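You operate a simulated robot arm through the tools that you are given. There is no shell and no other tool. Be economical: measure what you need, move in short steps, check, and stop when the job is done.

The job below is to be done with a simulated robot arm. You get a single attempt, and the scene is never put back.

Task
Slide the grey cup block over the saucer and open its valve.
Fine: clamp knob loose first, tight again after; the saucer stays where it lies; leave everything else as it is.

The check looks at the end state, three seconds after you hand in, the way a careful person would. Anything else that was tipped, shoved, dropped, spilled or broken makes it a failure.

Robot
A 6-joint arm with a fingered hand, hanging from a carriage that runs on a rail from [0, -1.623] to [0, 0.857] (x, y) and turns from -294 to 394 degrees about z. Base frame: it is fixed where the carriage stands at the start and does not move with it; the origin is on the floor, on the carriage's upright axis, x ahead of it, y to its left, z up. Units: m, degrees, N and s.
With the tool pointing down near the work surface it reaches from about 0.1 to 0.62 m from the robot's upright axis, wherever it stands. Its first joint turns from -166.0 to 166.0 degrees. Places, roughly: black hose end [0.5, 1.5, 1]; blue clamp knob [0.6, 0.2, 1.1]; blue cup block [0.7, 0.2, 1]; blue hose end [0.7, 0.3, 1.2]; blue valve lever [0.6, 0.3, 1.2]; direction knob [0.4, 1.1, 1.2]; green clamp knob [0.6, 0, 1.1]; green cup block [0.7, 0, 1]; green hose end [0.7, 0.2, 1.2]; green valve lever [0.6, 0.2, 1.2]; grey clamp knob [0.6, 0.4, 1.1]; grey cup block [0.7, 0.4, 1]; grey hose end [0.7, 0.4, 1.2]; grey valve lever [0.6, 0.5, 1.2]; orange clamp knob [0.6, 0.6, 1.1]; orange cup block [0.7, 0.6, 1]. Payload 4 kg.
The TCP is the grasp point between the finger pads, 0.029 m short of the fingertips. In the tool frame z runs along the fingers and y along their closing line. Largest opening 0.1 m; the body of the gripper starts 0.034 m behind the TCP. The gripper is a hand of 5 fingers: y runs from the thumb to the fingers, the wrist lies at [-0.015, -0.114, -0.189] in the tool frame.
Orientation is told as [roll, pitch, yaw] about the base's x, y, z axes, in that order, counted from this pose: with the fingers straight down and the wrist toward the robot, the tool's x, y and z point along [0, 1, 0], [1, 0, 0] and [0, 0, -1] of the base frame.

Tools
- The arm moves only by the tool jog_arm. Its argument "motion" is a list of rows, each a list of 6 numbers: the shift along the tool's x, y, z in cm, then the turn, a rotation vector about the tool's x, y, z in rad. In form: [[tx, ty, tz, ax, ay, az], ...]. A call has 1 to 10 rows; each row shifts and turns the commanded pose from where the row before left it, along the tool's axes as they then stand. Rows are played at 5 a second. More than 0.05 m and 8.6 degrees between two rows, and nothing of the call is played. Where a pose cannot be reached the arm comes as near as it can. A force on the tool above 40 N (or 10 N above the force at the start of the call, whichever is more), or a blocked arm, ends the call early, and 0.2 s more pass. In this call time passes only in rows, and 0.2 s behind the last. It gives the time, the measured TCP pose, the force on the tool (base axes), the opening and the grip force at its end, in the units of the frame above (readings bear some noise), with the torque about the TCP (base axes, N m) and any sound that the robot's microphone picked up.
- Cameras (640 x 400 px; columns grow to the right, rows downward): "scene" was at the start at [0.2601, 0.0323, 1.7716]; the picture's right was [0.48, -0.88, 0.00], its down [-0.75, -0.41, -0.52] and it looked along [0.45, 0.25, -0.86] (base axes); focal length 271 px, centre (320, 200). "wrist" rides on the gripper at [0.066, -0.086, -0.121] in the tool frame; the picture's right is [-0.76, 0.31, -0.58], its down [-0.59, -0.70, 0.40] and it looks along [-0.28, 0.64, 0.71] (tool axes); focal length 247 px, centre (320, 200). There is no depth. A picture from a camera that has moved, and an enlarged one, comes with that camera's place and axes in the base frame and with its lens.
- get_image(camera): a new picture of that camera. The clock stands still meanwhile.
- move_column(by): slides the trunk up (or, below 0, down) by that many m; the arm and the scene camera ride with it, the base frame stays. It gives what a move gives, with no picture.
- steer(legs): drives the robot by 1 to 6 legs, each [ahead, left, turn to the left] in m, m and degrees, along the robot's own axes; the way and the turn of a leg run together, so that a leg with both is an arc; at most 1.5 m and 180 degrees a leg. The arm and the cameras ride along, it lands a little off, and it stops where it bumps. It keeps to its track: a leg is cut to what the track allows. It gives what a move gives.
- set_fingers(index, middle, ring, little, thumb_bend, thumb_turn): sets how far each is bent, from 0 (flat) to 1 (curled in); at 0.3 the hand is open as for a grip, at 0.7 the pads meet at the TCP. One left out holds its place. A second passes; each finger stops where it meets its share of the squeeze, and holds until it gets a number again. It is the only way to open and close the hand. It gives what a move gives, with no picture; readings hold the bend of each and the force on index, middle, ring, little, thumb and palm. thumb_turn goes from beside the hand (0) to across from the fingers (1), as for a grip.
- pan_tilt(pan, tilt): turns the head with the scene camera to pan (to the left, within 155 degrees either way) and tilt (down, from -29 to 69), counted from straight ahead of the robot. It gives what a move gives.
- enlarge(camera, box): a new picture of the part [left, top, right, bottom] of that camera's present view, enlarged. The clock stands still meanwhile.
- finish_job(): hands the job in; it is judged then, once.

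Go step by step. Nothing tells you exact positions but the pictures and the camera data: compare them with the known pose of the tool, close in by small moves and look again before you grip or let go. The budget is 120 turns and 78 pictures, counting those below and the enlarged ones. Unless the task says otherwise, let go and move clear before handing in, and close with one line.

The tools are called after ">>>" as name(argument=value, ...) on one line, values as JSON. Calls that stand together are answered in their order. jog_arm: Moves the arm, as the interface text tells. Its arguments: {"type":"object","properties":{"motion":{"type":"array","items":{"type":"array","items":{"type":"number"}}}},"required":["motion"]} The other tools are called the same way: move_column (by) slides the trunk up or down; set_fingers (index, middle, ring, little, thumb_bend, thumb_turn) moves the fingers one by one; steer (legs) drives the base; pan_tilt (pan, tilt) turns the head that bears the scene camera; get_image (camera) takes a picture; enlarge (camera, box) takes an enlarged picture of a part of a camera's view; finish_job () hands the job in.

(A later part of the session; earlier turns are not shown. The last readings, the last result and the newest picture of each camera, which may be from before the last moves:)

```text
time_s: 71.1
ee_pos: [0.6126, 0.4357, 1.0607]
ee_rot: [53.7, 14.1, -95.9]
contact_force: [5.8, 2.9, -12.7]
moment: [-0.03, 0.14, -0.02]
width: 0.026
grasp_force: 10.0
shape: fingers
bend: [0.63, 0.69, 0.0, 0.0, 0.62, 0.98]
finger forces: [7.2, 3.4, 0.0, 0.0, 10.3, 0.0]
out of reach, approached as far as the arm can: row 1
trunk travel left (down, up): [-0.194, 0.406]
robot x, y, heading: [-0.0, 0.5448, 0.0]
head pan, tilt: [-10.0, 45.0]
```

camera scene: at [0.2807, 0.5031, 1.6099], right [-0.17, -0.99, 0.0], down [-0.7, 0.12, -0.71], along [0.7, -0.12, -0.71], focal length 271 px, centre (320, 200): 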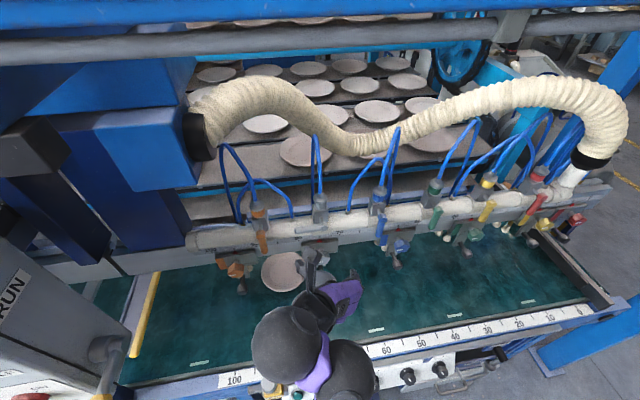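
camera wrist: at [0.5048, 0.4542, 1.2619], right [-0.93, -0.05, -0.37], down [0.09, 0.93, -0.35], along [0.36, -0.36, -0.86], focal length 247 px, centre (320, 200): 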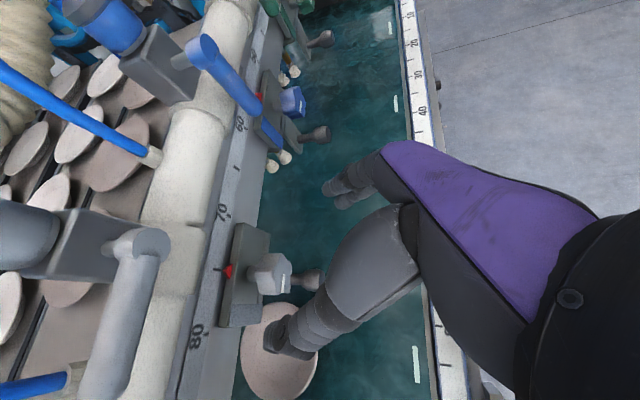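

This works: each cycle turns about 5.5°. I'll tighten the grip a little and repeat.

>>> set_fingers(index=0.8, middle=0.8, thumb_bend=0.8)

>>> move_column(by=-0.01)

>>> jog_arm(motion=[[0.8, -0.2, 1.3, -0.054, 0.011, -0.084]])

>>> move_column(by=-0.015)

>>> jog_arm(motion=[[0.8, -0.2, 1.3, -0.054, 0.011, -0.084]])

>>> move_column(by=-0.018)

>>> enlarge(camera="wrist", box=[160, 150, 440, 340])

```text
time_s: 72.1
ee_pos: [0.6109, 0.4362, 1.0599]
ee_rot: [53.7, 14.2, -95.9]
contact_force: [13.4, 8.3, -29.7]
moment: [0.02, 0.34, 0.09]
width: 0.0247
grasp_force: 22.2
shape: fingers
bend: [0.58, 0.67, 0.0, 0.0, 0.62, 0.99]
finger forces: [10.0, 13.4, 0.0, 0.1, 20.4, 0.1]
trunk travel left (down, up): [-0.194, 0.406]
robot x, y, heading: [-0.004, 0.554, -0.1]
head pan, tilt: [-10.0, 45.0]
```

```text
time_s: 72.7
ee_pos: [0.6116, 0.4348, 1.0545]
ee_rot: [54.3, 13.9, -96.1]
contact_force: [-0.8, 7.9, 2.8]
moment: [0.04, -0.11, 0.39]
width: 0.0232
grasp_force: 15.1
shape: fingers
bend: [0.73, 0.73, 0.0, 0.0, 0.63, 0.97]
finger forces: [7.7, 3.8, 0.1, 0.0, 17.9, 0.1]
trunk travel left (down, up): [-0.184, 0.416]
robot x, y, heading: [-0.0007, 0.549, 0.0]
head pan, tilt: [-10.0, 45.0]
```

```text
time_s: 73.1
ee_pos: [0.6099, 0.4186, 1.0628]
ee_rot: [54.5, 9.1, -94.3]
contact_force: [6.3, 28.5, -12.3]
moment: [-0.1, 0.29, 0.28]
width: 0.03
grasp_force: 21.5
shape: fingers
bend: [0.74, 0.75, 0.0, 0.0, 0.56, 0.98]
finger forces: [2.8, 6.2, 0.0, 0.0, 33.9, 0.0]
out of reach, approached as far as the arm can: row 1
trunk travel left (down, up): [-0.184, 0.416]
robot x, y, heading: [-0.002, 0.5492, 0.2]
head pan, tilt: [-10.0, 45.0]
```

```text
time_s: 73.7
ee_pos: [0.6037, 0.4023, 1.0464]
ee_rot: [54.3, 8.5, -95.6]
contact_force: [-7.7, -3.9, -12.6]
moment: [-0.07, 0.26, 0.02]
width: 0.0
grasp_force: 10.3
shape: fingers
bend: [0.74, 0.75, 0.0, 0.0, 0.72, 1.0]
finger forces: [0.0, 0.1, 0.0, 0.0, 20.7, 0.1]
trunk travel left (down, up): [-0.169, 0.431]
robot x, y, heading: [0.0002, 0.545, 0.2]
head pan, tilt: [-10.0, 45.0]
```

```text
time_s: 74.1
ee_pos: [0.601, 0.3999, 1.052]
ee_rot: [54.7, 6.4, -94.5]
contact_force: [-11.8, -1.2, -17.8]
moment: [-0.09, 0.49, 0.05]
width: 0.0001
grasp_force: 3.2
shape: fingers
bend: [0.74, 0.75, 0.0, 0.0, 0.72, 1.0]
finger forces: [5.9, 0.0, 0.0, 0.1, 0.0, 0.0]
out of reach, approached as far as the arm can: row 1
trunk travel left (down, up): [-0.169, 0.431]
robot x, y, heading: [-0.0031, 0.5509, -0.0]
head pan, tilt: [-10.0, 45.0]
```

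```text
time_s: 74.8
ee_pos: [0.607, 0.4024, 1.037]
ee_rot: [55.1, 6.6, -94.3]
contact_force: [-0.4, 0.2, -1.1]
moment: [-0.02, 0.0, -0.02]
width: 0.0003
grasp_force: 0.1
shape: fingers
bend: [0.74, 0.75, 0.0, 0.0, 0.74, 1.0]
finger forces: [0.1, 0.0, 0.1, 0.0, 0.1, 0.1]
trunk travel left (down, up): [-0.151, 0.449]
robot x, y, heading: [0.0015, 0.5515, -0.0]
head pan, tilt: [-10.0, 45.0]
```

```text
2.11 times, centred on (300, 245) of wrist
camera zoom: at [0.5499, 0.4779, 1.1698], right [-0.92, -0.2, -0.32], down [0.05, 0.78, -0.63], along [0.38, -0.59, -0.71], focal length 520 px, centre (362, 105)
```

zoom: 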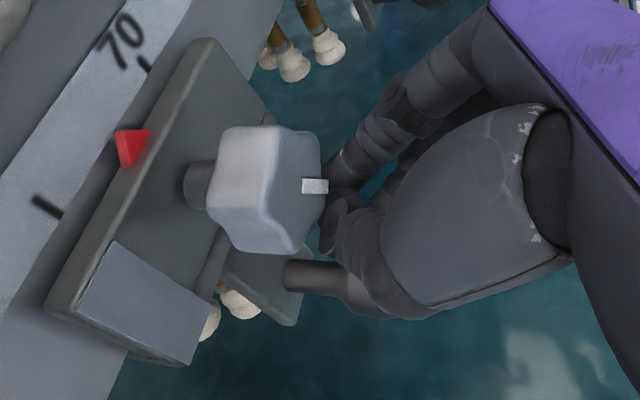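

The hand slipped off, but the knob did turn and the block slid about 3 cm right along the rail (pointer now about 72.5), so the clamp is loose. I'll lift clear, go to the right of the handle and push the block left with the closed fingers.

>>> move_column(by=0.05)

>>> steer(legs=[[0, -0.06, 0]])

>>> get_image(camera="wrist")

>>> enlarge(camera="scene", box=[200, 150, 420, 300])

```text
time_s: 75.7
ee_pos: [0.6071, 0.4011, 1.0859]
ee_rot: [55.1, 6.6, -94.2]
contact_force: [0.1, 0.5, 1.2]
moment: [0.0, -0.03, -0.02]
width: 0.0002
grasp_force: 0.1
shape: fingers
bend: [0.74, 0.75, 0.0, 0.0, 0.75, 1.0]
finger forces: [0.0, 0.0, 0.0, 0.0, 0.1, 0.0]
trunk travel left (down, up): [-0.201, 0.399]
robot x, y, heading: [-0.0009, 0.5508, -0.1]
head pan, tilt: [-10.0, 45.0]
```

```text
time_s: 76.7
ee_pos: [0.6066, 0.3409, 1.0861]
ee_rot: [54.9, 6.5, -94.3]
contact_force: [-0.2, 1.0, -0.3]
moment: [-0.01, -0.01, 0.03]
width: 0.0
grasp_force: 0.0
shape: fingers
bend: [0.74, 0.75, 0.0, 0.0, 0.75, 1.0]
finger forces: [0.0, 0.0, 0.0, 0.0, 0.0, 0.0]
trunk travel left (down, up): [-0.201, 0.399]
robot x, y, heading: [-0.0004, 0.4922, 0.1]
head pan, tilt: [-10.0, 45.0]
```

```text
28 pictures are left
camera wrist: at [0.5499, 0.4179, 1.2189], right [-0.92, -0.2, -0.32], down [0.05, 0.78, -0.63], along [0.38, -0.59, -0.71], focal length 247 px, centre (320, 200)
```

wrist: 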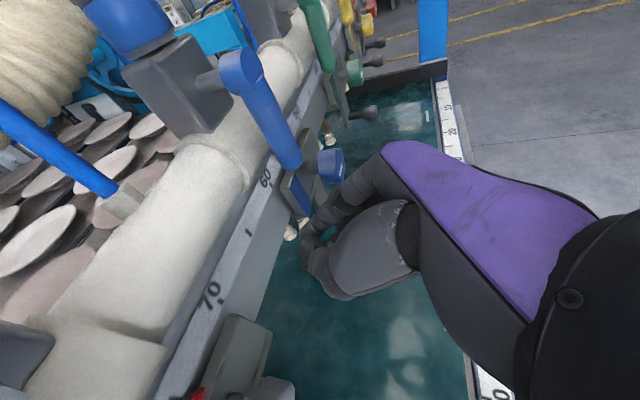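

```text
2.67 times, centred on (310, 225) of scene
camera zoom: at [0.2807, 0.477, 1.4909], right [-0.17, -0.98, 0.0], down [-0.7, 0.12, -0.71], along [0.7, -0.12, -0.71], focal length 722 px, centre (347, 133)
```

zoom: 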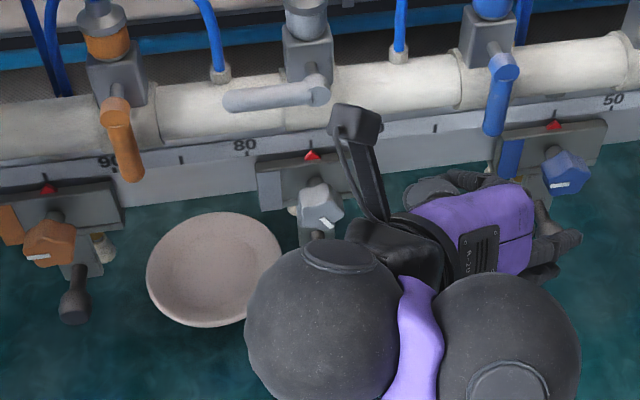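

>>> enlarge(camera="scene", box=[265, 185, 345, 240])

```text
7.27 times, centred on (305, 212) of scene
camera zoom: at [0.2807, 0.477, 1.4909], right [-0.17, -0.98, 0.0], down [-0.7, 0.12, -0.71], along [0.7, -0.12, -0.71], focal length 1968 px, centre (429, 109)
```

zoom: 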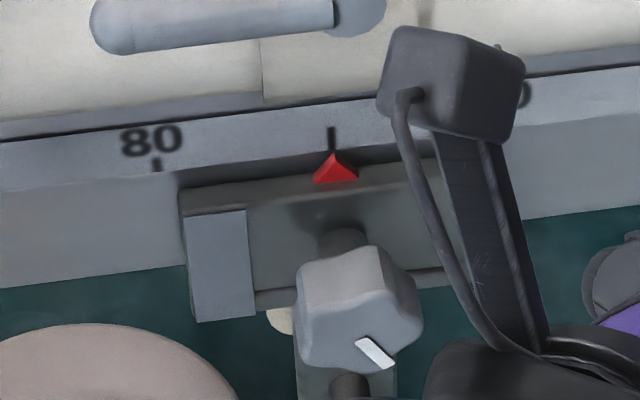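

The grey knob's mark has moved from pointing left to pointing lower right, roughly 130° counter-clockwise, while the pointer is still at 75. I'll make a full fist, lower beside the handle and push gently left to test whether it slides.

>>> set_fingers(ring=0.75, little=0.75)

>>> move_column(by=-0.04)

>>> steer(legs=[[0, 0.04, 0]])

>>> enlarge(camera="wrist", box=[120, 150, 440, 370])

```text
time_s: 77.7
ee_pos: [0.6062, 0.3422, 1.0858]
ee_rot: [55.0, 6.6, -94.2]
contact_force: [0.1, 0.0, 0.1]
moment: [-0.01, -0.03, 0.03]
width: 0.0002
grasp_force: 0.0
shape: fingers
bend: [0.74, 0.75, 0.75, 0.75, 0.75, 1.0]
finger forces: [0.1, 0.0, 0.0, 0.0, 0.1, 0.1]
trunk travel left (down, up): [-0.201, 0.399]
robot x, y, heading: [-0.0043, 0.4926, 0.0]
head pan, tilt: [-10.0, 45.0]
```

```text
time_s: 78.5
ee_pos: [0.6054, 0.3427, 1.0461]
ee_rot: [55.0, 6.7, -94.2]
contact_force: [0.2, -0.8, 0.1]
moment: [-0.04, 0.0, -0.01]
width: 0.0001
grasp_force: 0.1
shape: fingers
bend: [0.74, 0.75, 0.75, 0.75, 0.75, 1.0]
finger forces: [0.1, 0.1, 0.0, 0.0, 0.0, 0.0]
trunk travel left (down, up): [-0.161, 0.439]
robot x, y, heading: [0.001, 0.491, -0.0]
head pan, tilt: [-10.0, 45.0]
```

```text
time_s: 79.4
ee_pos: [0.6068, 0.3826, 1.0465]
ee_rot: [55.0, 6.6, -94.2]
contact_force: [0.0, 0.1, 0.8]
moment: [0.0, -0.02, -0.02]
width: 0.0
grasp_force: 0.1
shape: fingers
bend: [0.74, 0.75, 0.75, 0.75, 0.75, 1.0]
finger forces: [0.0, 0.1, 0.1, 0.2, 0.0, 0.1]
trunk travel left (down, up): [-0.161, 0.439]
robot x, y, heading: [-0.0015, 0.53, 0.4]
head pan, tilt: [-10.0, 45.0]
```

```text
1.82 times, centred on (280, 260) of wrist
camera zoom: at [0.5499, 0.4587, 1.1788], right [-0.92, -0.2, -0.32], down [0.05, 0.78, -0.63], along [0.38, -0.59, -0.71], focal length 449 px, centre (393, 91)
```

zoom: 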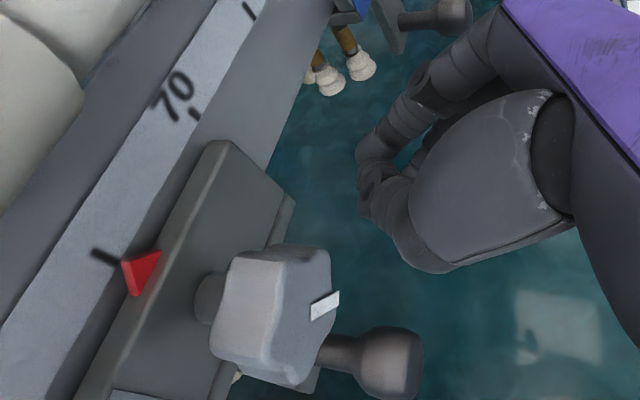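

The fist is right beside the handle and knob. I'll push left in small drives.

>>> steer(legs=[[0, 0.025, 0]])

>>> steer(legs=[[0, 0.02, 0]])

>>> enlarge(camera="wrist", box=[120, 150, 440, 370])

```text
time_s: 80.2
ee_pos: [0.6055, 0.4078, 1.0464]
ee_rot: [54.9, 6.6, -94.2]
contact_force: [-0.4, 0.4, 0.2]
moment: [0.03, 0.02, 0.04]
width: 0.0
grasp_force: 0.1
shape: fingers
bend: [0.74, 0.75, 0.75, 0.75, 0.75, 1.0]
finger forces: [0.1, 0.0, 0.0, 0.0, 0.0, 0.0]
trunk travel left (down, up): [-0.161, 0.439]
robot x, y, heading: [-0.0032, 0.5575, -0.2]
head pan, tilt: [-10.0, 45.0]
```

```text
time_s: 81.0
ee_pos: [0.6047, 0.4274, 1.0446]
ee_rot: [54.8, 6.5, -94.2]
contact_force: [-5.7, -1.3, -3.6]
moment: [-0.02, 0.09, -0.01]
width: 0.0
grasp_force: 8.2
shape: fingers
bend: [0.74, 0.75, 0.75, 0.75, 0.76, 1.0]
finger forces: [0.0, 0.1, 0.0, 0.0, 16.6, 0.0]
trunk travel left (down, up): [-0.161, 0.439]
robot x, y, heading: [0.0002, 0.5776, 0.3]
head pan, tilt: [-10.0, 45.0]
```

```text
1.82 times, centred on (280, 260) of wrist
camera zoom: at [0.5489, 0.5034, 1.178], right [-0.93, -0.2, -0.32], down [0.04, 0.78, -0.63], along [0.38, -0.59, -0.71], focal length 449 px, centre (393, 91)
```

zoom: 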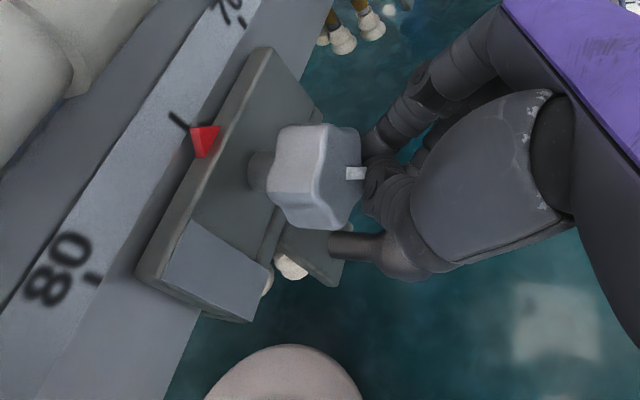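

The fist rides over the front of the knob and above the handle instead of pushing it. I'll back off right, lower about 3.5 cm to catch the handle, and push again.

>>> steer(legs=[[0, -0.055, 0]])

>>> move_column(by=-0.035)

>>> steer(legs=[[0, 0.035, 0]])

>>> steer(legs=[[0, 0.02, 0]])

>>> enlarge(camera="wrist", box=[120, 150, 440, 370])

```text
time_s: 81.9
ee_pos: [0.6059, 0.3717, 1.0458]
ee_rot: [54.9, 6.4, -94.0]
contact_force: [1.0, 0.5, 0.3]
moment: [0.04, -0.02, 0.03]
width: 0.0
grasp_force: 0.0
shape: fingers
bend: [0.74, 0.75, 0.75, 0.75, 0.76, 1.0]
finger forces: [0.0, 0.1, 0.0, 0.0, 0.1, 0.0]
trunk travel left (down, up): [-0.161, 0.439]
robot x, y, heading: [0.0012, 0.5207, 0.2]
head pan, tilt: [-10.0, 45.0]
```

```text
time_s: 82.7
ee_pos: [0.6071, 0.3721, 1.01]
ee_rot: [54.9, 6.7, -94.1]
contact_force: [-0.2, -0.4, -0.3]
moment: [0.02, -0.02, -0.03]
width: 0.0002
grasp_force: 0.0
shape: fingers
bend: [0.74, 0.75, 0.75, 0.75, 0.76, 1.0]
finger forces: [0.1, 0.0, 0.0, 0.0, 0.0, 0.0]
trunk travel left (down, up): [-0.126, 0.474]
robot x, y, heading: [0.0005, 0.517, -0.0]
head pan, tilt: [-10.0, 45.0]
```

```text
time_s: 83.6
ee_pos: [0.606, 0.4072, 1.0116]
ee_rot: [54.9, 6.6, -94.0]
contact_force: [-0.4, -0.4, -0.7]
moment: [0.02, 0.01, -0.02]
width: 0.0001
grasp_force: 0.2
shape: fingers
bend: [0.74, 0.75, 0.75, 0.75, 0.76, 1.0]
finger forces: [0.0, 0.0, 0.0, 0.1, 0.0, 0.1]
trunk travel left (down, up): [-0.126, 0.474]
robot x, y, heading: [-0.0005, 0.5556, 0.1]
head pan, tilt: [-10.0, 45.0]
```

```text
time_s: 84.4
ee_pos: [0.6066, 0.4244, 1.0107]
ee_rot: [54.9, 6.5, -94.1]
contact_force: [-0.5, -1.5, 0.3]
moment: [0.04, -0.01, -0.02]
width: 0.0001
grasp_force: 1.7
shape: fingers
bend: [0.74, 0.75, 0.75, 0.75, 0.76, 1.0]
finger forces: [0.0, 2.8, 0.0, 0.0, 0.1, 0.1]
trunk travel left (down, up): [-0.126, 0.474]
robot x, y, heading: [-0.0004, 0.5723, 0.0]
head pan, tilt: [-10.0, 45.0]
```

```text
1.82 times, centred on (280, 260) of wrist
camera zoom: at [0.55, 0.5019, 1.1435], right [-0.92, -0.21, -0.32], down [0.04, 0.78, -0.63], along [0.38, -0.59, -0.71], focal length 449 px, centre (393, 91)
```

zoom: 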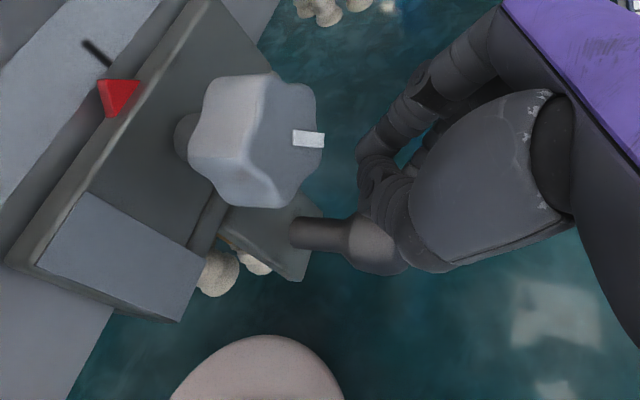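

Now the fingers touch the handle bulb from the right (2.8 N). I'll push on.

>>> steer(legs=[[0, 0.02, 0]])

>>> steer(legs=[[0, 0.02, 0]])

>>> enlarge(camera="wrist", box=[120, 150, 440, 370])

```text
time_s: 85.2
ee_pos: [0.606, 0.4466, 1.0116]
ee_rot: [54.9, 6.6, -94.1]
contact_force: [0.0, 0.3, -1.1]
moment: [-0.02, -0.01, 0.01]
width: 0.0
grasp_force: 0.1
shape: fingers
bend: [0.74, 0.75, 0.75, 0.75, 0.76, 1.0]
finger forces: [0.0, 0.0, 0.1, 0.0, 0.1, 0.1]
trunk travel left (down, up): [-0.126, 0.474]
robot x, y, heading: [0.0026, 0.5927, -0.1]
head pan, tilt: [-10.0, 45.0]
```

```text
time_s: 85.9
ee_pos: [0.6068, 0.467, 1.0108]
ee_rot: [54.9, 6.6, -94.1]
contact_force: [0.4, 0.6, 0.6]
moment: [-0.01, -0.01, 0.0]
width: 0.0001
grasp_force: 0.0
shape: fingers
bend: [0.74, 0.75, 0.75, 0.75, 0.76, 1.0]
finger forces: [0.0, 0.0, 0.1, 0.0, 0.1, 0.0]
trunk travel left (down, up): [-0.126, 0.474]
robot x, y, heading: [0.0029, 0.6118, 0.3]
head pan, tilt: [-10.0, 45.0]
```

```text
1.82 times, centred on (280, 260) of wrist
camera zoom: at [0.5501, 0.5427, 1.1433], right [-0.92, -0.21, -0.32], down [0.04, 0.78, -0.63], along [0.38, -0.59, -0.71], focal length 449 px, centre (393, 91)
```

zoom: 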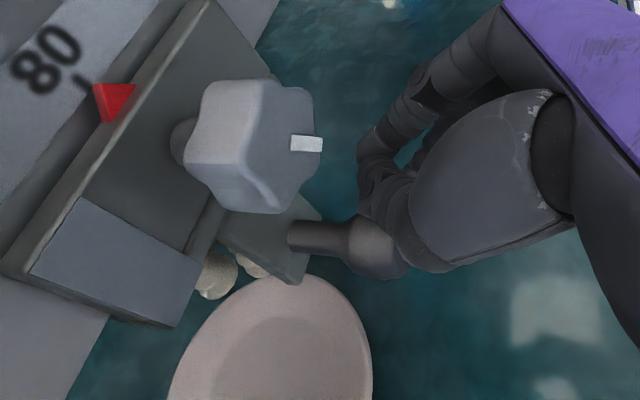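

The block slides: pointer about 79.5. I'll continue 4 cm, then check the gap to the orange block.

>>> steer(legs=[[0, 0.035, 0]])

>>> enlarge(camera="scene", box=[160, 130, 400, 290])

>>> enlarge(camera="wrist", box=[60, 150, 440, 390])

```text
time_s: 86.8
ee_pos: [0.6063, 0.5009, 1.0109]
ee_rot: [54.9, 6.6, -94.0]
contact_force: [0.1, 0.5, -0.8]
moment: [-0.03, -0.02, -0.03]
width: 0.0
grasp_force: 0.0
shape: fingers
bend: [0.74, 0.75, 0.75, 0.75, 0.76, 1.0]
finger forces: [0.0, 0.1, 0.0, 0.1, 0.0, 0.0]
trunk travel left (down, up): [-0.126, 0.474]
robot x, y, heading: [0.0053, 0.6502, 0.6]
head pan, tilt: [-10.0, 45.0]
```

```text
2.50 times, centred on (280, 210) of scene
camera zoom: at [0.2808, 0.6351, 1.4159], right [-0.17, -0.99, 0.0], down [-0.7, 0.12, -0.71], along [0.7, -0.12, -0.71], focal length 677 px, centre (420, 175)
```

zoom: 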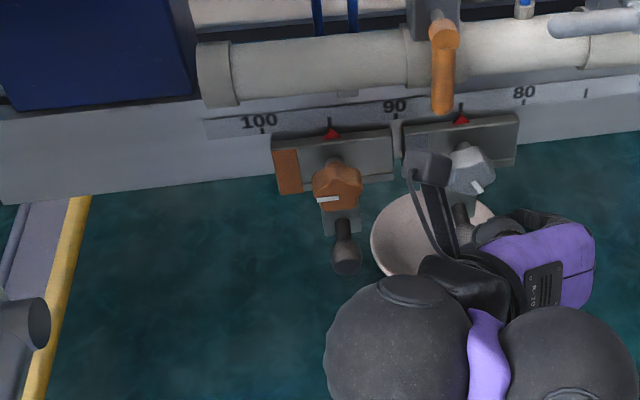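

```text
1.67 times, centred on (250, 270) of wrist
camera zoom: at [0.5503, 0.5777, 1.1432], right [-0.92, -0.21, -0.32], down [0.04, 0.78, -0.63], along [0.38, -0.59, -0.71], focal length 412 px, centre (437, 83)
```

zoom: 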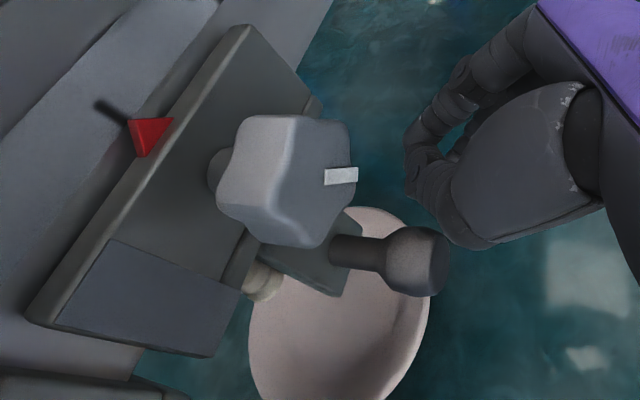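

Pointer about 85, with roughly 1 cm still free to the orange plate, and the cups are over the saucer. The block coasted there by itself; the saucer is unmoved. To re-clamp, I'll back out, open the hand and line up with the knob at about (0.625, 0.542, 1.057).

>>> steer(legs=[[0, -0.05, 0]])

>>> move_column(by=0.065)

>>> jog_arm(motion=[[-1.1, 0.15, -1.65, 0, 0, 0], [-1.1, 0.15, -1.65, 0, 0, 0]])

>>> set_fingers(index=0.3, middle=0.3, ring=0.0, little=0.0, thumb_bend=0.3)

```text
time_s: 87.7
ee_pos: [0.6059, 0.4507, 1.0096]
ee_rot: [54.9, 6.4, -94.2]
contact_force: [0.1, 1.0, 0.2]
moment: [0.01, -0.01, 0.0]
width: 0.0
grasp_force: 0.0
shape: fingers
bend: [0.74, 0.75, 0.75, 0.75, 0.76, 1.0]
finger forces: [0.0, 0.0, 0.0, 0.0, 0.1, 0.0]
trunk travel left (down, up): [-0.126, 0.474]
robot x, y, heading: [-0.0037, 0.595, 0.4]
head pan, tilt: [-10.0, 45.0]
```

```text
time_s: 88.8
ee_pos: [0.6052, 0.4507, 1.0756]
ee_rot: [55.0, 6.6, -94.1]
contact_force: [1.0, -0.7, 1.1]
moment: [0.01, 0.0, 0.02]
width: 0.0
grasp_force: 0.0
shape: fingers
bend: [0.74, 0.75, 0.75, 0.75, 0.76, 1.0]
finger forces: [0.0, 0.0, 0.0, 0.1, 0.1, 0.0]
trunk travel left (down, up): [-0.191, 0.409]
robot x, y, heading: [0.0027, 0.5995, -0.0]
head pan, tilt: [-10.0, 45.0]
```

```text
time_s: 89.3
ee_pos: [0.5657, 0.4505, 1.0754]
ee_rot: [54.9, 6.5, -93.9]
contact_force: [-0.8, -0.3, -0.8]
moment: [0.0, 0.01, 0.01]
width: 0.0
grasp_force: 0.0
shape: fingers
bend: [0.74, 0.75, 0.75, 0.75, 0.76, 1.0]
finger forces: [0.0, 0.0, 0.0, 0.1, 0.0, 0.0]
trunk travel left (down, up): [-0.191, 0.409]
robot x, y, heading: [0.0007, 0.597, 0.2]
head pan, tilt: [-10.0, 45.0]
```

```text
time_s: 90.3
ee_pos: [0.5662, 0.4518, 1.0764]
ee_rot: [54.8, 6.7, -94.0]
contact_force: [-0.6, -0.1, -0.4]
moment: [-0.02, -0.02, -0.01]
width: 0.0981
grasp_force: 0.1
shape: fingers
bend: [0.3, 0.3, 0.0, 0.0, 0.3, 0.98]
finger forces: [0.0, 0.0, 0.0, 0.0, 0.0, 0.1]
trunk travel left (down, up): [-0.191, 0.409]
robot x, y, heading: [-0.0043, 0.5966, 0.1]
head pan, tilt: [-10.0, 45.0]
```

>>> steer(legs=[[0, 0.092, 0]])

>>> enlarge(camera="wrist", box=[120, 150, 440, 370])

```text
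time_s: 91.5
ee_pos: [0.5664, 0.548, 1.0763]
ee_rot: [54.9, 6.7, -93.7]
contact_force: [0.3, 1.0, -0.5]
moment: [0.04, -0.03, -0.02]
width: 0.0983
grasp_force: 0.1
shape: fingers
bend: [0.3, 0.3, 0.0, 0.0, 0.3, 0.98]
finger forces: [0.0, 0.0, 0.1, 0.1, 0.1, 0.1]
trunk travel left (down, up): [-0.191, 0.409]
robot x, y, heading: [0.0007, 0.6894, 0.3]
head pan, tilt: [-10.0, 45.0]
```

```text
1.82 times, centred on (280, 260) of wrist
camera zoom: at [0.5103, 0.622, 1.2086], right [-0.92, -0.21, -0.32], down [0.04, 0.78, -0.62], along [0.38, -0.59, -0.71], focal length 449 px, centre (393, 91)
```

zoom: 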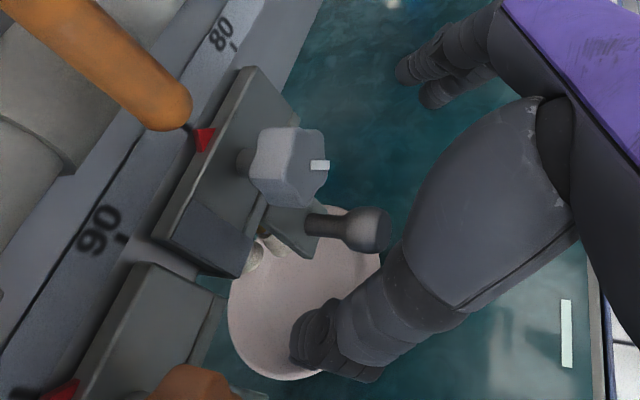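

>>> jog_arm(motion=[[0.65, 0.25, 2.1, 0, 0, 0], [0.65, 0.25, 2.1, 0, 0, 0]])

>>> jog_arm(motion=[[0.65, 0.25, 2.1, 0, 0, 0]])

```text
time_s: 92.1
ee_pos: [0.6027, 0.5432, 1.0692]
ee_rot: [54.8, 7.0, -93.9]
contact_force: [-0.4, -0.2, 0.5]
moment: [0.01, -0.02, 0.0]
width: 0.0983
grasp_force: 0.0
shape: fingers
bend: [0.3, 0.3, 0.0, 0.0, 0.3, 0.98]
finger forces: [0.0, 0.0, 0.0, 0.0, 0.0, 0.0]
out of reach, approached as far as the arm can: row 2
trunk travel left (down, up): [-0.191, 0.409]
robot x, y, heading: [0.001, 0.6928, 0.2]
head pan, tilt: [-10.0, 45.0]
```

```text
time_s: 92.5
ee_pos: [0.6084, 0.5415, 1.075]
ee_rot: [54.8, 6.8, -93.9]
contact_force: [0.0, 0.1, 1.1]
moment: [0.04, 0.01, -0.02]
width: 0.0985
grasp_force: 0.0
shape: fingers
bend: [0.3, 0.3, 0.0, 0.0, 0.3, 0.98]
finger forces: [0.0, 0.0, 0.1, 0.0, 0.0, 0.0]
out of reach, approached as far as the arm can: row 1
trunk travel left (down, up): [-0.191, 0.409]
robot x, y, heading: [0.0038, 0.6929, 0.4]
head pan, tilt: [-10.0, 45.0]
```

>>> move_column(by=-0.02)

>>> jog_arm(motion=[[1.7, -0.2, 2.5, 0, 0, 0]])

>>> move_column(by=-0.017)

>>> enlarge(camera="wrist", box=[120, 150, 440, 370])

```text
time_s: 93.1
ee_pos: [0.6086, 0.5421, 1.0546]
ee_rot: [54.7, 6.9, -93.9]
contact_force: [0.3, -0.4, 0.7]
moment: [0.02, -0.01, 0.03]
width: 0.0985
grasp_force: 0.0
shape: fingers
bend: [0.3, 0.3, 0.0, 0.0, 0.3, 0.98]
finger forces: [0.0, 0.0, 0.0, 0.1, 0.0, 0.0]
trunk travel left (down, up): [-0.171, 0.429]
robot x, y, heading: [0.001, 0.6917, 0.5]
head pan, tilt: [-10.0, 45.0]
```

```text
time_s: 93.5
ee_pos: [0.6206, 0.5414, 1.0681]
ee_rot: [54.7, 6.9, -93.9]
contact_force: [0.7, -0.6, 0.7]
moment: [0.0, -0.02, -0.04]
width: 0.0984
grasp_force: 0.2
shape: fingers
bend: [0.3, 0.3, 0.0, 0.0, 0.3, 0.98]
finger forces: [0.0, 0.0, 0.0, 0.0, 0.1, 0.0]
out of reach, approached as far as the arm can: row 1
trunk travel left (down, up): [-0.171, 0.429]
robot x, y, heading: [-0.0007, 0.6915, 0.5]
head pan, tilt: [-10.0, 45.0]
```

```text
time_s: 94.2
ee_pos: [0.6199, 0.5401, 1.0511]
ee_rot: [54.7, 6.9, -93.8]
contact_force: [-0.6, -0.9, -0.8]
moment: [-0.02, -0.03, 0.01]
width: 0.0986
grasp_force: 0.0
shape: fingers
bend: [0.3, 0.3, 0.0, 0.0, 0.3, 0.98]
finger forces: [0.0, 0.0, 0.0, 0.0, 0.1, 0.0]
trunk travel left (down, up): [-0.154, 0.446]
robot x, y, heading: [0.0022, 0.6912, 0.4]
head pan, tilt: [-10.0, 45.0]
```

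```text
1.82 times, centred on (280, 260) of wrist
camera zoom: at [0.5639, 0.6159, 1.1844], right [-0.92, -0.21, -0.32], down [0.04, 0.78, -0.62], along [0.38, -0.59, -0.72], focal length 449 px, centre (393, 91)
```

zoom: 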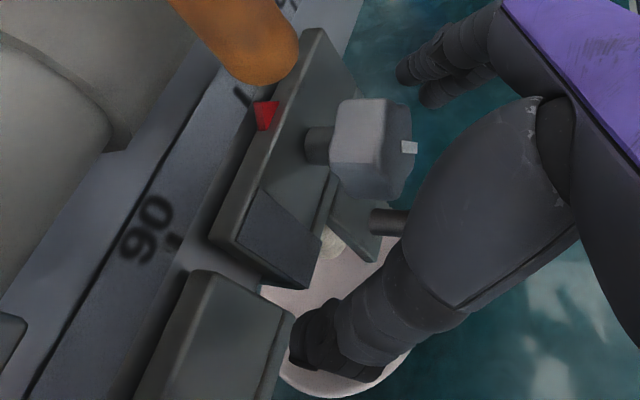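

>>> set_fingers(index=0.45, middle=0.45, thumb_bend=0.45)

>>> jog_arm(motion=[[1.0, -0.12, 1.5, 0, 0, 0]])

>>> move_column(by=-0.008)

>>> set_fingers(index=0.72, middle=0.72, thumb_bend=0.72)

>>> enlarge(camera="wrist", box=[120, 150, 440, 370])

```text
time_s: 95.2
ee_pos: [0.6202, 0.5416, 1.0513]
ee_rot: [54.7, 6.9, -93.8]
contact_force: [-0.5, 0.0, -0.1]
moment: [-0.01, 0.03, -0.03]
width: 0.0631
grasp_force: 0.1
shape: fingers
bend: [0.45, 0.45, 0.0, 0.0, 0.45, 0.98]
finger forces: [0.1, 0.0, 0.1, 0.0, 0.1, 0.0]
trunk travel left (down, up): [-0.154, 0.446]
robot x, y, heading: [0.0007, 0.6923, 0.3]
head pan, tilt: [-10.0, 45.0]
```

```text
time_s: 95.6
ee_pos: [0.6263, 0.5418, 1.0575]
ee_rot: [54.6, 6.8, -93.7]
contact_force: [0.1, -0.9, -0.8]
moment: [0.01, 0.04, 0.01]
width: 0.0628
grasp_force: 0.2
shape: fingers
bend: [0.45, 0.45, 0.0, 0.0, 0.45, 0.98]
finger forces: [0.0, 0.0, 0.0, 0.0, 0.1, 0.0]
out of reach, approached as far as the arm can: row 1
trunk travel left (down, up): [-0.154, 0.446]
robot x, y, heading: [-0.001, 0.6863, 0.1]
head pan, tilt: [-10.0, 45.0]
```

```text
time_s: 96.2
ee_pos: [0.6265, 0.5415, 1.0497]
ee_rot: [54.5, 6.8, -93.7]
contact_force: [0.0, 0.7, 0.0]
moment: [-0.01, -0.02, -0.01]
width: 0.0629
grasp_force: 0.0
shape: fingers
bend: [0.45, 0.45, 0.0, 0.0, 0.45, 0.98]
finger forces: [0.0, 0.1, 0.1, 0.0, 0.0, 0.0]
trunk travel left (down, up): [-0.146, 0.454]
robot x, y, heading: [-0.0009, 0.6904, 0.5]
head pan, tilt: [-10.0, 45.0]
```

```text
time_s: 97.2
ee_pos: [0.627, 0.5402, 1.0473]
ee_rot: [54.4, 6.9, -93.8]
contact_force: [2.3, -5.0, -6.6]
moment: [0.16, 0.03, 0.11]
width: 0.0209
grasp_force: 11.5
shape: fingers
bend: [0.6, 0.72, 0.0, 0.0, 0.65, 0.98]
finger forces: [14.9, 0.1, 0.1, 0.1, 8.5, 0.1]
trunk travel left (down, up): [-0.146, 0.454]
robot x, y, heading: [0.0013, 0.6942, 0.4]
head pan, tilt: [-10.0, 45.0]
```

```text
1.82 times, centred on (280, 260) of wrist
camera zoom: at [0.5703, 0.6151, 1.1827], right [-0.93, -0.21, -0.32], down [0.03, 0.78, -0.62], along [0.38, -0.58, -0.72], focal length 449 px, centre (393, 91)
```

zoom: 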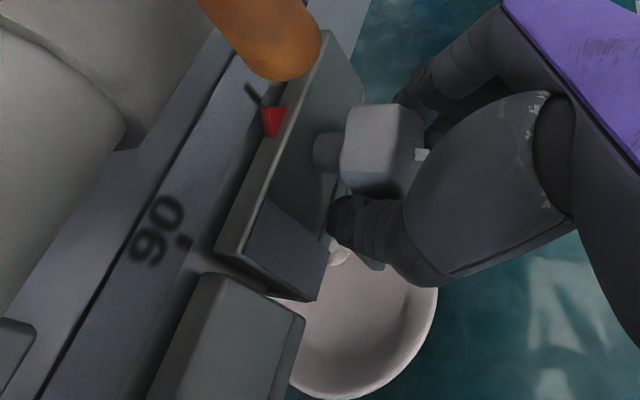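

Gripped. Now I turn clockwise, which is the easy direction for the arm.

>>> jog_arm(motion=[[0, 0, 0, 0.073, -0.01, 0.107], [0, 0, 0, 0.073, -0.01, 0.107], [0, 0, 0, 0.073, -0.01, 0.107]])

>>> enlarge(camera="wrist", box=[120, 150, 440, 370])

```text
time_s: 98.0
ee_pos: [0.6255, 0.5413, 1.051]
ee_rot: [52.5, 29.0, -94.5]
contact_force: [1.9, -2.1, -5.9]
moment: [0.01, 0.03, 0.05]
width: 0.0203
grasp_force: 10.8
shape: fingers
bend: [0.61, 0.72, 0.0, 0.0, 0.65, 0.98]
finger forces: [11.9, 0.2, 0.1, 0.0, 8.9, 0.1]
trunk travel left (down, up): [-0.146, 0.454]
robot x, y, heading: [0.0019, 0.6926, 0.6]
head pan, tilt: [-10.0, 45.0]
```

```text
1.82 times, centred on (280, 260) of wrist
camera zoom: at [0.5715, 0.5595, 1.2021], right [-0.93, -0.07, -0.37], down [0.03, 0.96, -0.28], along [0.37, -0.27, -0.89], focal length 449 px, centre (393, 91)
```

zoom: 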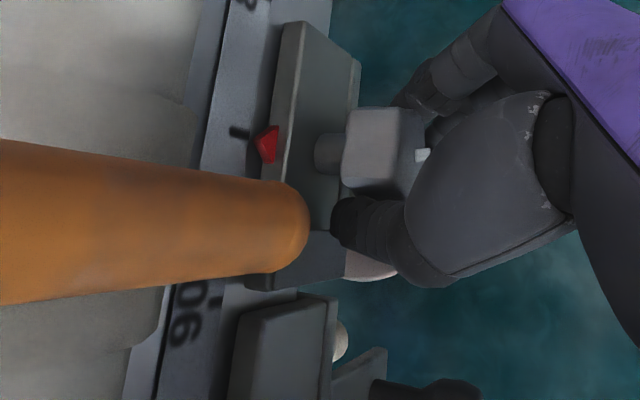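

It turned 22° with the knob following. I'll continue.

>>> jog_arm(motion=[[0, 0, 0, 0.073, -0.01, 0.107], [0, 0, 0, 0.073, -0.01, 0.107], [0, 0, 0, 0.073, -0.01, 0.107]])

>>> enlarge(camera="wrist", box=[120, 150, 440, 370])

```text
time_s: 98.8
ee_pos: [0.6267, 0.5413, 1.0504]
ee_rot: [49.2, 51.4, -96.9]
contact_force: [0.9, -0.3, -1.3]
moment: [-0.03, -0.06, 0.09]
width: 0.0195
grasp_force: 9.0
shape: fingers
bend: [0.62, 0.72, 0.0, 0.0, 0.65, 0.98]
finger forces: [9.3, 0.1, 0.1, 0.0, 9.7, 0.0]
trunk travel left (down, up): [-0.146, 0.454]
robot x, y, heading: [-0.0035, 0.6928, 0.1]
head pan, tilt: [-10.0, 45.0]
```

```text
1.82 times, centred on (280, 260) of wrist
camera zoom: at [0.5723, 0.5013, 1.1982], right [-0.93, 0.07, -0.36], down [0.04, 0.99, 0.11], along [0.37, 0.09, -0.93], focal length 449 px, centre (393, 91)
```

zoom: 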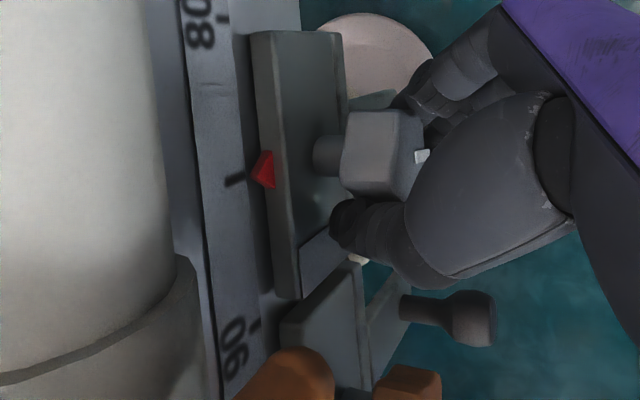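

44° done, nothing touched. I'll do three more rows.

>>> jog_arm(motion=[[0, 0, 0, 0.073, -0.01, 0.107], [0, 0, 0, 0.073, -0.01, 0.107], [0, 0, 0, 0.073, -0.01, 0.107]])

>>> enlarge(camera="wrist", box=[120, 150, 440, 370])

```text
time_s: 99.4
ee_pos: [0.6334, 0.5436, 1.0443]
ee_rot: [44.5, 65.7, -100.9]
contact_force: [-23.1, 4.7, 7.7]
moment: [-0.19, 0.08, 0.11]
width: 0.009
grasp_force: 15.8
shape: fingers
bend: [0.72, 0.72, 0.0, 0.0, 0.67, 1.0]
finger forces: [14.1, 0.0, 0.0, 0.0, 18.0, 0.0]
out of reach, approached as far as the arm can: row 2, 3
trunk travel left (down, up): [-0.146, 0.454]
robot x, y, heading: [-0.0025, 0.6938, 0.3]
head pan, tilt: [-10.0, 45.0]
stopped in row 3: the force on the tool passed its limit at 51 N (the readings are from after the stop); the commanded pose is now the measured one
```

```text
1.82 times, centred on (280, 260) of wrist
camera zoom: at [0.5792, 0.4677, 1.1757], right [-0.93, 0.16, -0.33], down [0.04, 0.93, 0.35], along [0.37, 0.32, -0.88], focal length 449 px, centre (393, 91)
```

zoom: 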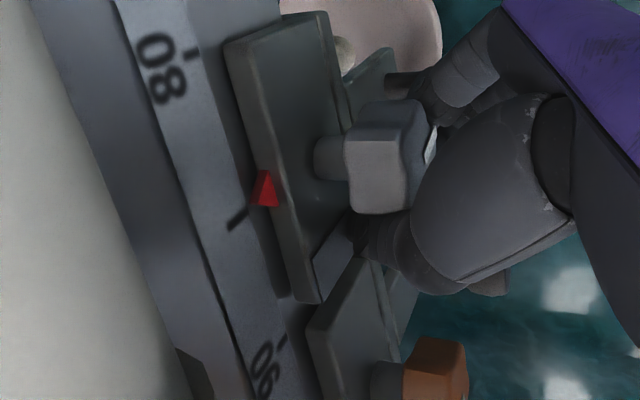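

Stopped by force after about 58° of turning; the knob mark has advanced. I'll release gently, pull straight back, turn the hand back counter-clockwise in free space and regrip.

>>> set_fingers(thumb_bend=0.35, index=0.6, middle=0.6)

>>> jog_arm(motion=[[-1.15, 0.16, -1.64, 0, 0, 0], [-1.15, 0.16, -1.64, 0, 0, 0], [-1.15, 0.16, -1.64, 0, 0, 0]])

>>> enlarge(camera="wrist", box=[120, 150, 440, 370])

```text
time_s: 100.4
ee_pos: [0.6334, 0.5421, 1.0417]
ee_rot: [44.4, 65.6, -101.1]
contact_force: [-22.8, -0.2, 3.5]
moment: [0.02, 0.39, 0.1]
width: 0.0498
grasp_force: 11.3
shape: fingers
bend: [0.64, 0.6, 0.0, 0.0, 0.35, 0.98]
finger forces: [22.5, 0.0, 0.0, 0.0, 0.7, 0.0]
trunk travel left (down, up): [-0.146, 0.454]
robot x, y, heading: [-0.0014, 0.6916, 0.4]
head pan, tilt: [-10.0, 45.0]
```

```text
time_s: 101.2
ee_pos: [0.6239, 0.5459, 1.0248]
ee_rot: [46.3, 65.4, -99.7]
contact_force: [-0.3, -2.6, 22.7]
moment: [-0.29, 0.28, 0.07]
width: 0.058
grasp_force: 11.1
shape: fingers
bend: [0.6, 0.71, 0.0, 0.0, 0.34, 0.98]
finger forces: [0.0, 20.5, 0.0, 0.1, 1.9, 0.0]
out of reach, approached as far as the arm can: row 1, 2, 3
trunk travel left (down, up): [-0.146, 0.454]
robot x, y, heading: [-0.0011, 0.6877, 0.3]
head pan, tilt: [-10.0, 45.0]
```

```text
1.82 times, centred on (280, 260) of wrist
camera zoom: at [0.5679, 0.4709, 1.1581], right [-0.93, 0.17, -0.34], down [0.04, 0.94, 0.35], along [0.38, 0.31, -0.87], focal length 449 px, centre (393, 91)
```

zoom: 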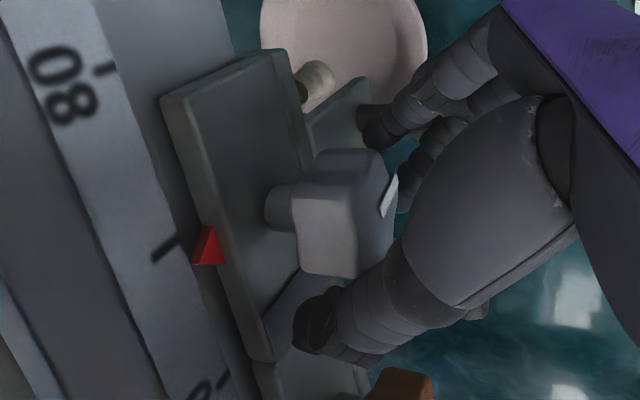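

>>> move_column(by=0.02)

>>> jog_arm(motion=[[0, 0, 0, -0.073, 0.01, -0.107], [0, 0, 0, -0.073, 0.01, -0.107]])

>>> set_fingers(thumb_bend=0.3, index=0.4, middle=0.4)

>>> jog_arm(motion=[[-1.15, 0.16, -1.64, 0, 0, 0], [-1.15, 0.16, -1.64, 0, 0, 0]])

>>> enlarge(camera="wrist", box=[120, 150, 440, 370])

```text
time_s: 101.9
ee_pos: [0.6218, 0.5474, 1.0398]
ee_rot: [45.1, 65.4, -100.8]
contact_force: [0.0, 0.3, 0.3]
moment: [0.01, 0.0, -0.02]
width: 0.0568
grasp_force: 0.0
shape: fingers
bend: [0.6, 0.6, 0.0, 0.0, 0.35, 0.98]
finger forces: [0.0, 0.1, 0.0, 0.1, 0.0, 0.0]
trunk travel left (down, up): [-0.166, 0.434]
robot x, y, heading: [-0.0015, 0.6907, 0.3]
head pan, tilt: [-10.0, 45.0]
```

```text
time_s: 102.5
ee_pos: [0.6214, 0.5476, 1.0413]
ee_rot: [49.9, 50.8, -96.5]
contact_force: [-0.5, 0.0, -0.1]
moment: [0.02, 0.0, 0.02]
width: 0.0567
grasp_force: 0.0
shape: fingers
bend: [0.6, 0.6, 0.0, 0.0, 0.35, 0.98]
finger forces: [0.1, 0.0, 0.0, 0.0, 0.1, 0.0]
trunk travel left (down, up): [-0.166, 0.434]
robot x, y, heading: [-0.0019, 0.6938, 0.3]
head pan, tilt: [-10.0, 45.0]
```

```text
time_s: 103.5
ee_pos: [0.6236, 0.5466, 1.0423]
ee_rot: [50.2, 50.8, -96.4]
contact_force: [-0.6, -0.1, 14.3]
moment: [-0.17, 0.06, -0.02]
width: 0.0868
grasp_force: 6.8
shape: fingers
bend: [0.4, 0.48, 0.0, 0.0, 0.3, 0.98]
finger forces: [0.0, 13.5, 0.0, 0.0, 0.0, 0.1]
trunk travel left (down, up): [-0.166, 0.434]
robot x, y, heading: [-0.0068, 0.696, 0.2]
head pan, tilt: [-10.0, 45.0]
```

```text
time_s: 104.1
ee_pos: [0.5796, 0.547, 1.0394]
ee_rot: [49.6, 50.8, -96.9]
contact_force: [-0.7, 0.0, 0.5]
moment: [-0.01, 0.0, -0.01]
width: 0.0868
grasp_force: 0.0
shape: fingers
bend: [0.4, 0.4, 0.0, 0.0, 0.3, 0.98]
finger forces: [0.0, 0.0, 0.0, 0.0, 0.1, 0.0]
trunk travel left (down, up): [-0.166, 0.434]
robot x, y, heading: [-0.0009, 0.6909, 0.5]
head pan, tilt: [-10.0, 45.0]
```

```text
1.82 times, centred on (280, 260) of wrist
camera zoom: at [0.5249, 0.5078, 1.1881], right [-0.93, 0.07, -0.37], down [0.04, 0.99, 0.1], along [0.37, 0.08, -0.93], focal length 449 px, centre (393, 91)
```

zoom: 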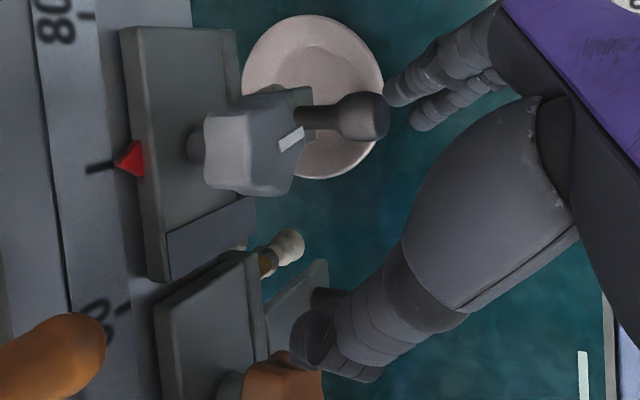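

Clear. The pointer sits exactly at 85 and the cups are over the saucer centre (y 0.536 against 0.535). The knob mark is now at about 280° (it was about 307°, and the tight position is 180° at left), so more turning is needed. I'll rotate the hand back and regrip with thumb and index only.

>>> set_fingers(middle=0.0, index=0.4, thumb_bend=0.4)

>>> jog_arm(motion=[[0, 0, 0, -0.073, 0.01, -0.107], [0, 0, 0, -0.073, 0.01, -0.107], [0, 0, 0, -0.073, 0.01, -0.107], [0, 0, 0, -0.073, 0.01, -0.107], [0, 0, 0, -0.073, 0.01, -0.107], [0, 0, 0, -0.073, 0.01, -0.107]])

```text
time_s: 105.1
ee_pos: [0.5796, 0.5465, 1.0412]
ee_rot: [49.9, 50.8, -96.5]
contact_force: [-0.4, 0.1, 0.6]
moment: [0.0, 0.01, -0.02]
width: 0.0748
grasp_force: 0.1
shape: fingers
bend: [0.4, 0.0, 0.0, 0.0, 0.4, 0.98]
finger forces: [0.0, 0.1, 0.0, 0.0, 0.0, 0.0]
trunk travel left (down, up): [-0.166, 0.434]
robot x, y, heading: [0.0025, 0.694, 0.2]
head pan, tilt: [-10.0, 45.0]
```

```text
time_s: 106.5
ee_pos: [0.5815, 0.5469, 1.0426]
ee_rot: [55.1, 6.5, -93.9]
contact_force: [-0.7, -0.2, -0.1]
moment: [0.03, 0.03, 0.01]
width: 0.0751
grasp_force: 0.1
shape: fingers
bend: [0.4, 0.0, 0.0, 0.0, 0.4, 0.98]
finger forces: [0.0, 0.0, 0.1, 0.1, 0.0, 0.0]
trunk travel left (down, up): [-0.166, 0.434]
robot x, y, heading: [0.0008, 0.6936, 0.3]
head pan, tilt: [-10.0, 45.0]
```

>>> jog_arm(motion=[[0, 0.6, 0, -0.073, 0.01, -0.107], [0, 0, 0, -0.073, 0.01, -0.107]])

>>> jog_arm(motion=[[1.7, 0, 2.4, 0, 0, 0], [1.1, 0, 1.6, 0, 0, 0]])

```text
time_s: 107.1
ee_pos: [0.5642, 0.5298, 1.0557]
ee_rot: [55.5, -0.2, -92.6]
contact_force: [-0.9, -0.8, -0.6]
moment: [-0.02, -0.02, 0.0]
width: 0.0749
grasp_force: 0.1
shape: fingers
bend: [0.4, 0.0, 0.0, 0.0, 0.4, 0.98]
finger forces: [0.0, 0.1, 0.0, 0.0, 0.1, 0.0]
out of reach, approached as far as the arm can: row 1, 2
trunk travel left (down, up): [-0.166, 0.434]
robot x, y, heading: [-0.0005, 0.6944, 0.3]
head pan, tilt: [-10.0, 45.0]
```

```text
time_s: 107.7
ee_pos: [0.585, 0.5271, 1.0724]
ee_rot: [55.3, 0.1, -92.2]
contact_force: [0.1, 0.0, -0.9]
moment: [-0.01, 0.0, -0.02]
width: 0.0751
grasp_force: 0.0
shape: fingers
bend: [0.4, 0.0, 0.0, 0.0, 0.4, 0.98]
finger forces: [0.0, 0.0, 0.0, 0.0, 0.0, 0.1]
out of reach, approached as far as the arm can: row 1, 2
trunk travel left (down, up): [-0.166, 0.434]
robot x, y, heading: [-0.0005, 0.6913, 0.3]
head pan, tilt: [-10.0, 45.0]
```

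>>> steer(legs=[[0, 0.017, 0]])

>>> move_column(by=-0.025)

>>> jog_arm(motion=[[1.7, 0, 2.5, 0, 0, 0]])

>>> move_column(by=-0.014)

>>> jog_arm(motion=[[1.7, 0, 2.5, 0, 0, 0]])

>>> move_column(by=-0.014)

>>> enlarge(camera="wrist", box=[120, 150, 440, 370])

```text
time_s: 108.4
ee_pos: [0.5853, 0.5455, 1.0721]
ee_rot: [55.4, 0.1, -92.1]
contact_force: [0.0, -0.3, -0.3]
moment: [-0.02, 0.02, -0.01]
width: 0.0749
grasp_force: 0.0
shape: fingers
bend: [0.4, 0.0, 0.0, 0.0, 0.4, 0.98]
finger forces: [0.0, 0.0, 0.1, 0.0, 0.1, 0.0]
trunk travel left (down, up): [-0.166, 0.434]
robot x, y, heading: [-0.0043, 0.71, 0.5]
head pan, tilt: [-10.0, 45.0]
```

```text
time_s: 109.1
ee_pos: [0.584, 0.5443, 1.0495]
ee_rot: [55.4, 0.0, -92.2]
contact_force: [0.0, 0.2, 0.4]
moment: [-0.02, 0.0, -0.01]
width: 0.075
grasp_force: 0.1
shape: fingers
bend: [0.4, 0.0, 0.0, 0.0, 0.4, 0.98]
finger forces: [0.0, 0.0, 0.0, 0.0, 0.0, 0.0]
trunk travel left (down, up): [-0.141, 0.459]
robot x, y, heading: [0.0008, 0.7076, 0.0]
head pan, tilt: [-10.0, 45.0]
```

```text
time_s: 109.5
ee_pos: [0.5948, 0.5453, 1.0556]
ee_rot: [55.2, 0.4, -92.1]
contact_force: [-1.1, 0.7, 0.0]
moment: [0.03, -0.04, 0.01]
width: 0.075
grasp_force: 0.1
shape: fingers
bend: [0.4, 0.0, 0.0, 0.0, 0.4, 0.98]
finger forces: [0.0, 0.0, 0.0, 0.0, 0.1, 0.0]
out of reach, approached as far as the arm can: row 1
trunk travel left (down, up): [-0.141, 0.459]
robot x, y, heading: [-0.0003, 0.706, 0.3]
head pan, tilt: [-10.0, 45.0]
```

```text
time_s: 110.2
ee_pos: [0.5957, 0.5455, 1.0415]
ee_rot: [55.2, 0.4, -91.9]
contact_force: [0.0, -0.6, 0.5]
moment: [0.05, 0.04, 0.01]
width: 0.075
grasp_force: 0.0
shape: fingers
bend: [0.4, 0.0, 0.0, 0.0, 0.4, 0.98]
finger forces: [0.1, 0.0, 0.0, 0.1, 0.1, 0.0]
trunk travel left (down, up): [-0.127, 0.473]
robot x, y, heading: [0.0001, 0.7092, 0.3]
head pan, tilt: [-10.0, 45.0]
```

```text
time_s: 110.6
ee_pos: [0.6053, 0.5471, 1.0495]
ee_rot: [54.9, 0.7, -91.8]
contact_force: [-0.2, 0.1, -0.2]
moment: [0.03, 0.0, 0.0]
width: 0.0751
grasp_force: 0.1
shape: fingers
bend: [0.4, 0.0, 0.0, 0.0, 0.4, 0.98]
finger forces: [0.0, 0.0, 0.0, 0.1, 0.1, 0.0]
out of reach, approached as far as the arm can: row 1
trunk travel left (down, up): [-0.127, 0.473]
robot x, y, heading: [0.0016, 0.7074, 0.4]
head pan, tilt: [-10.0, 45.0]
```

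```text
time_s: 111.2
ee_pos: [0.6052, 0.5461, 1.0361]
ee_rot: [55.0, 0.6, -91.8]
contact_force: [0.0, -0.5, 0.1]
moment: [0.01, 0.02, 0.02]
width: 0.075
grasp_force: 0.0
shape: fingers
bend: [0.4, 0.0, 0.0, 0.0, 0.4, 0.98]
finger forces: [0.0, 0.0, 0.1, 0.1, 0.1, 0.0]
trunk travel left (down, up): [-0.113, 0.487]
robot x, y, heading: [-0.0047, 0.7079, 0.1]
head pan, tilt: [-10.0, 45.0]
```

```text
1.82 times, centred on (280, 260) of wrist
camera zoom: at [0.5465, 0.6331, 1.1606], right [-0.92, -0.27, -0.29], down [0.01, 0.71, -0.7], along [0.4, -0.65, -0.65], focal length 449 px, centre (393, 91)
```

zoom: 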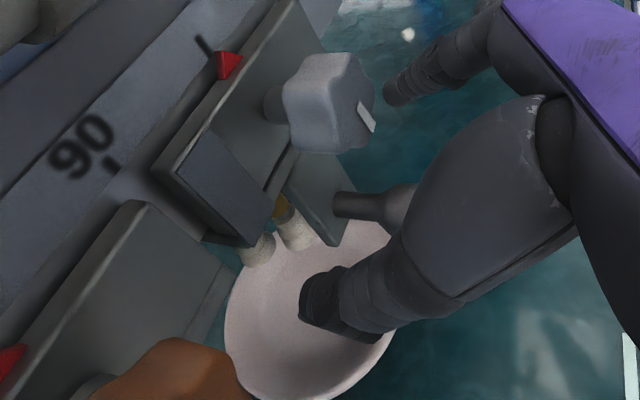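

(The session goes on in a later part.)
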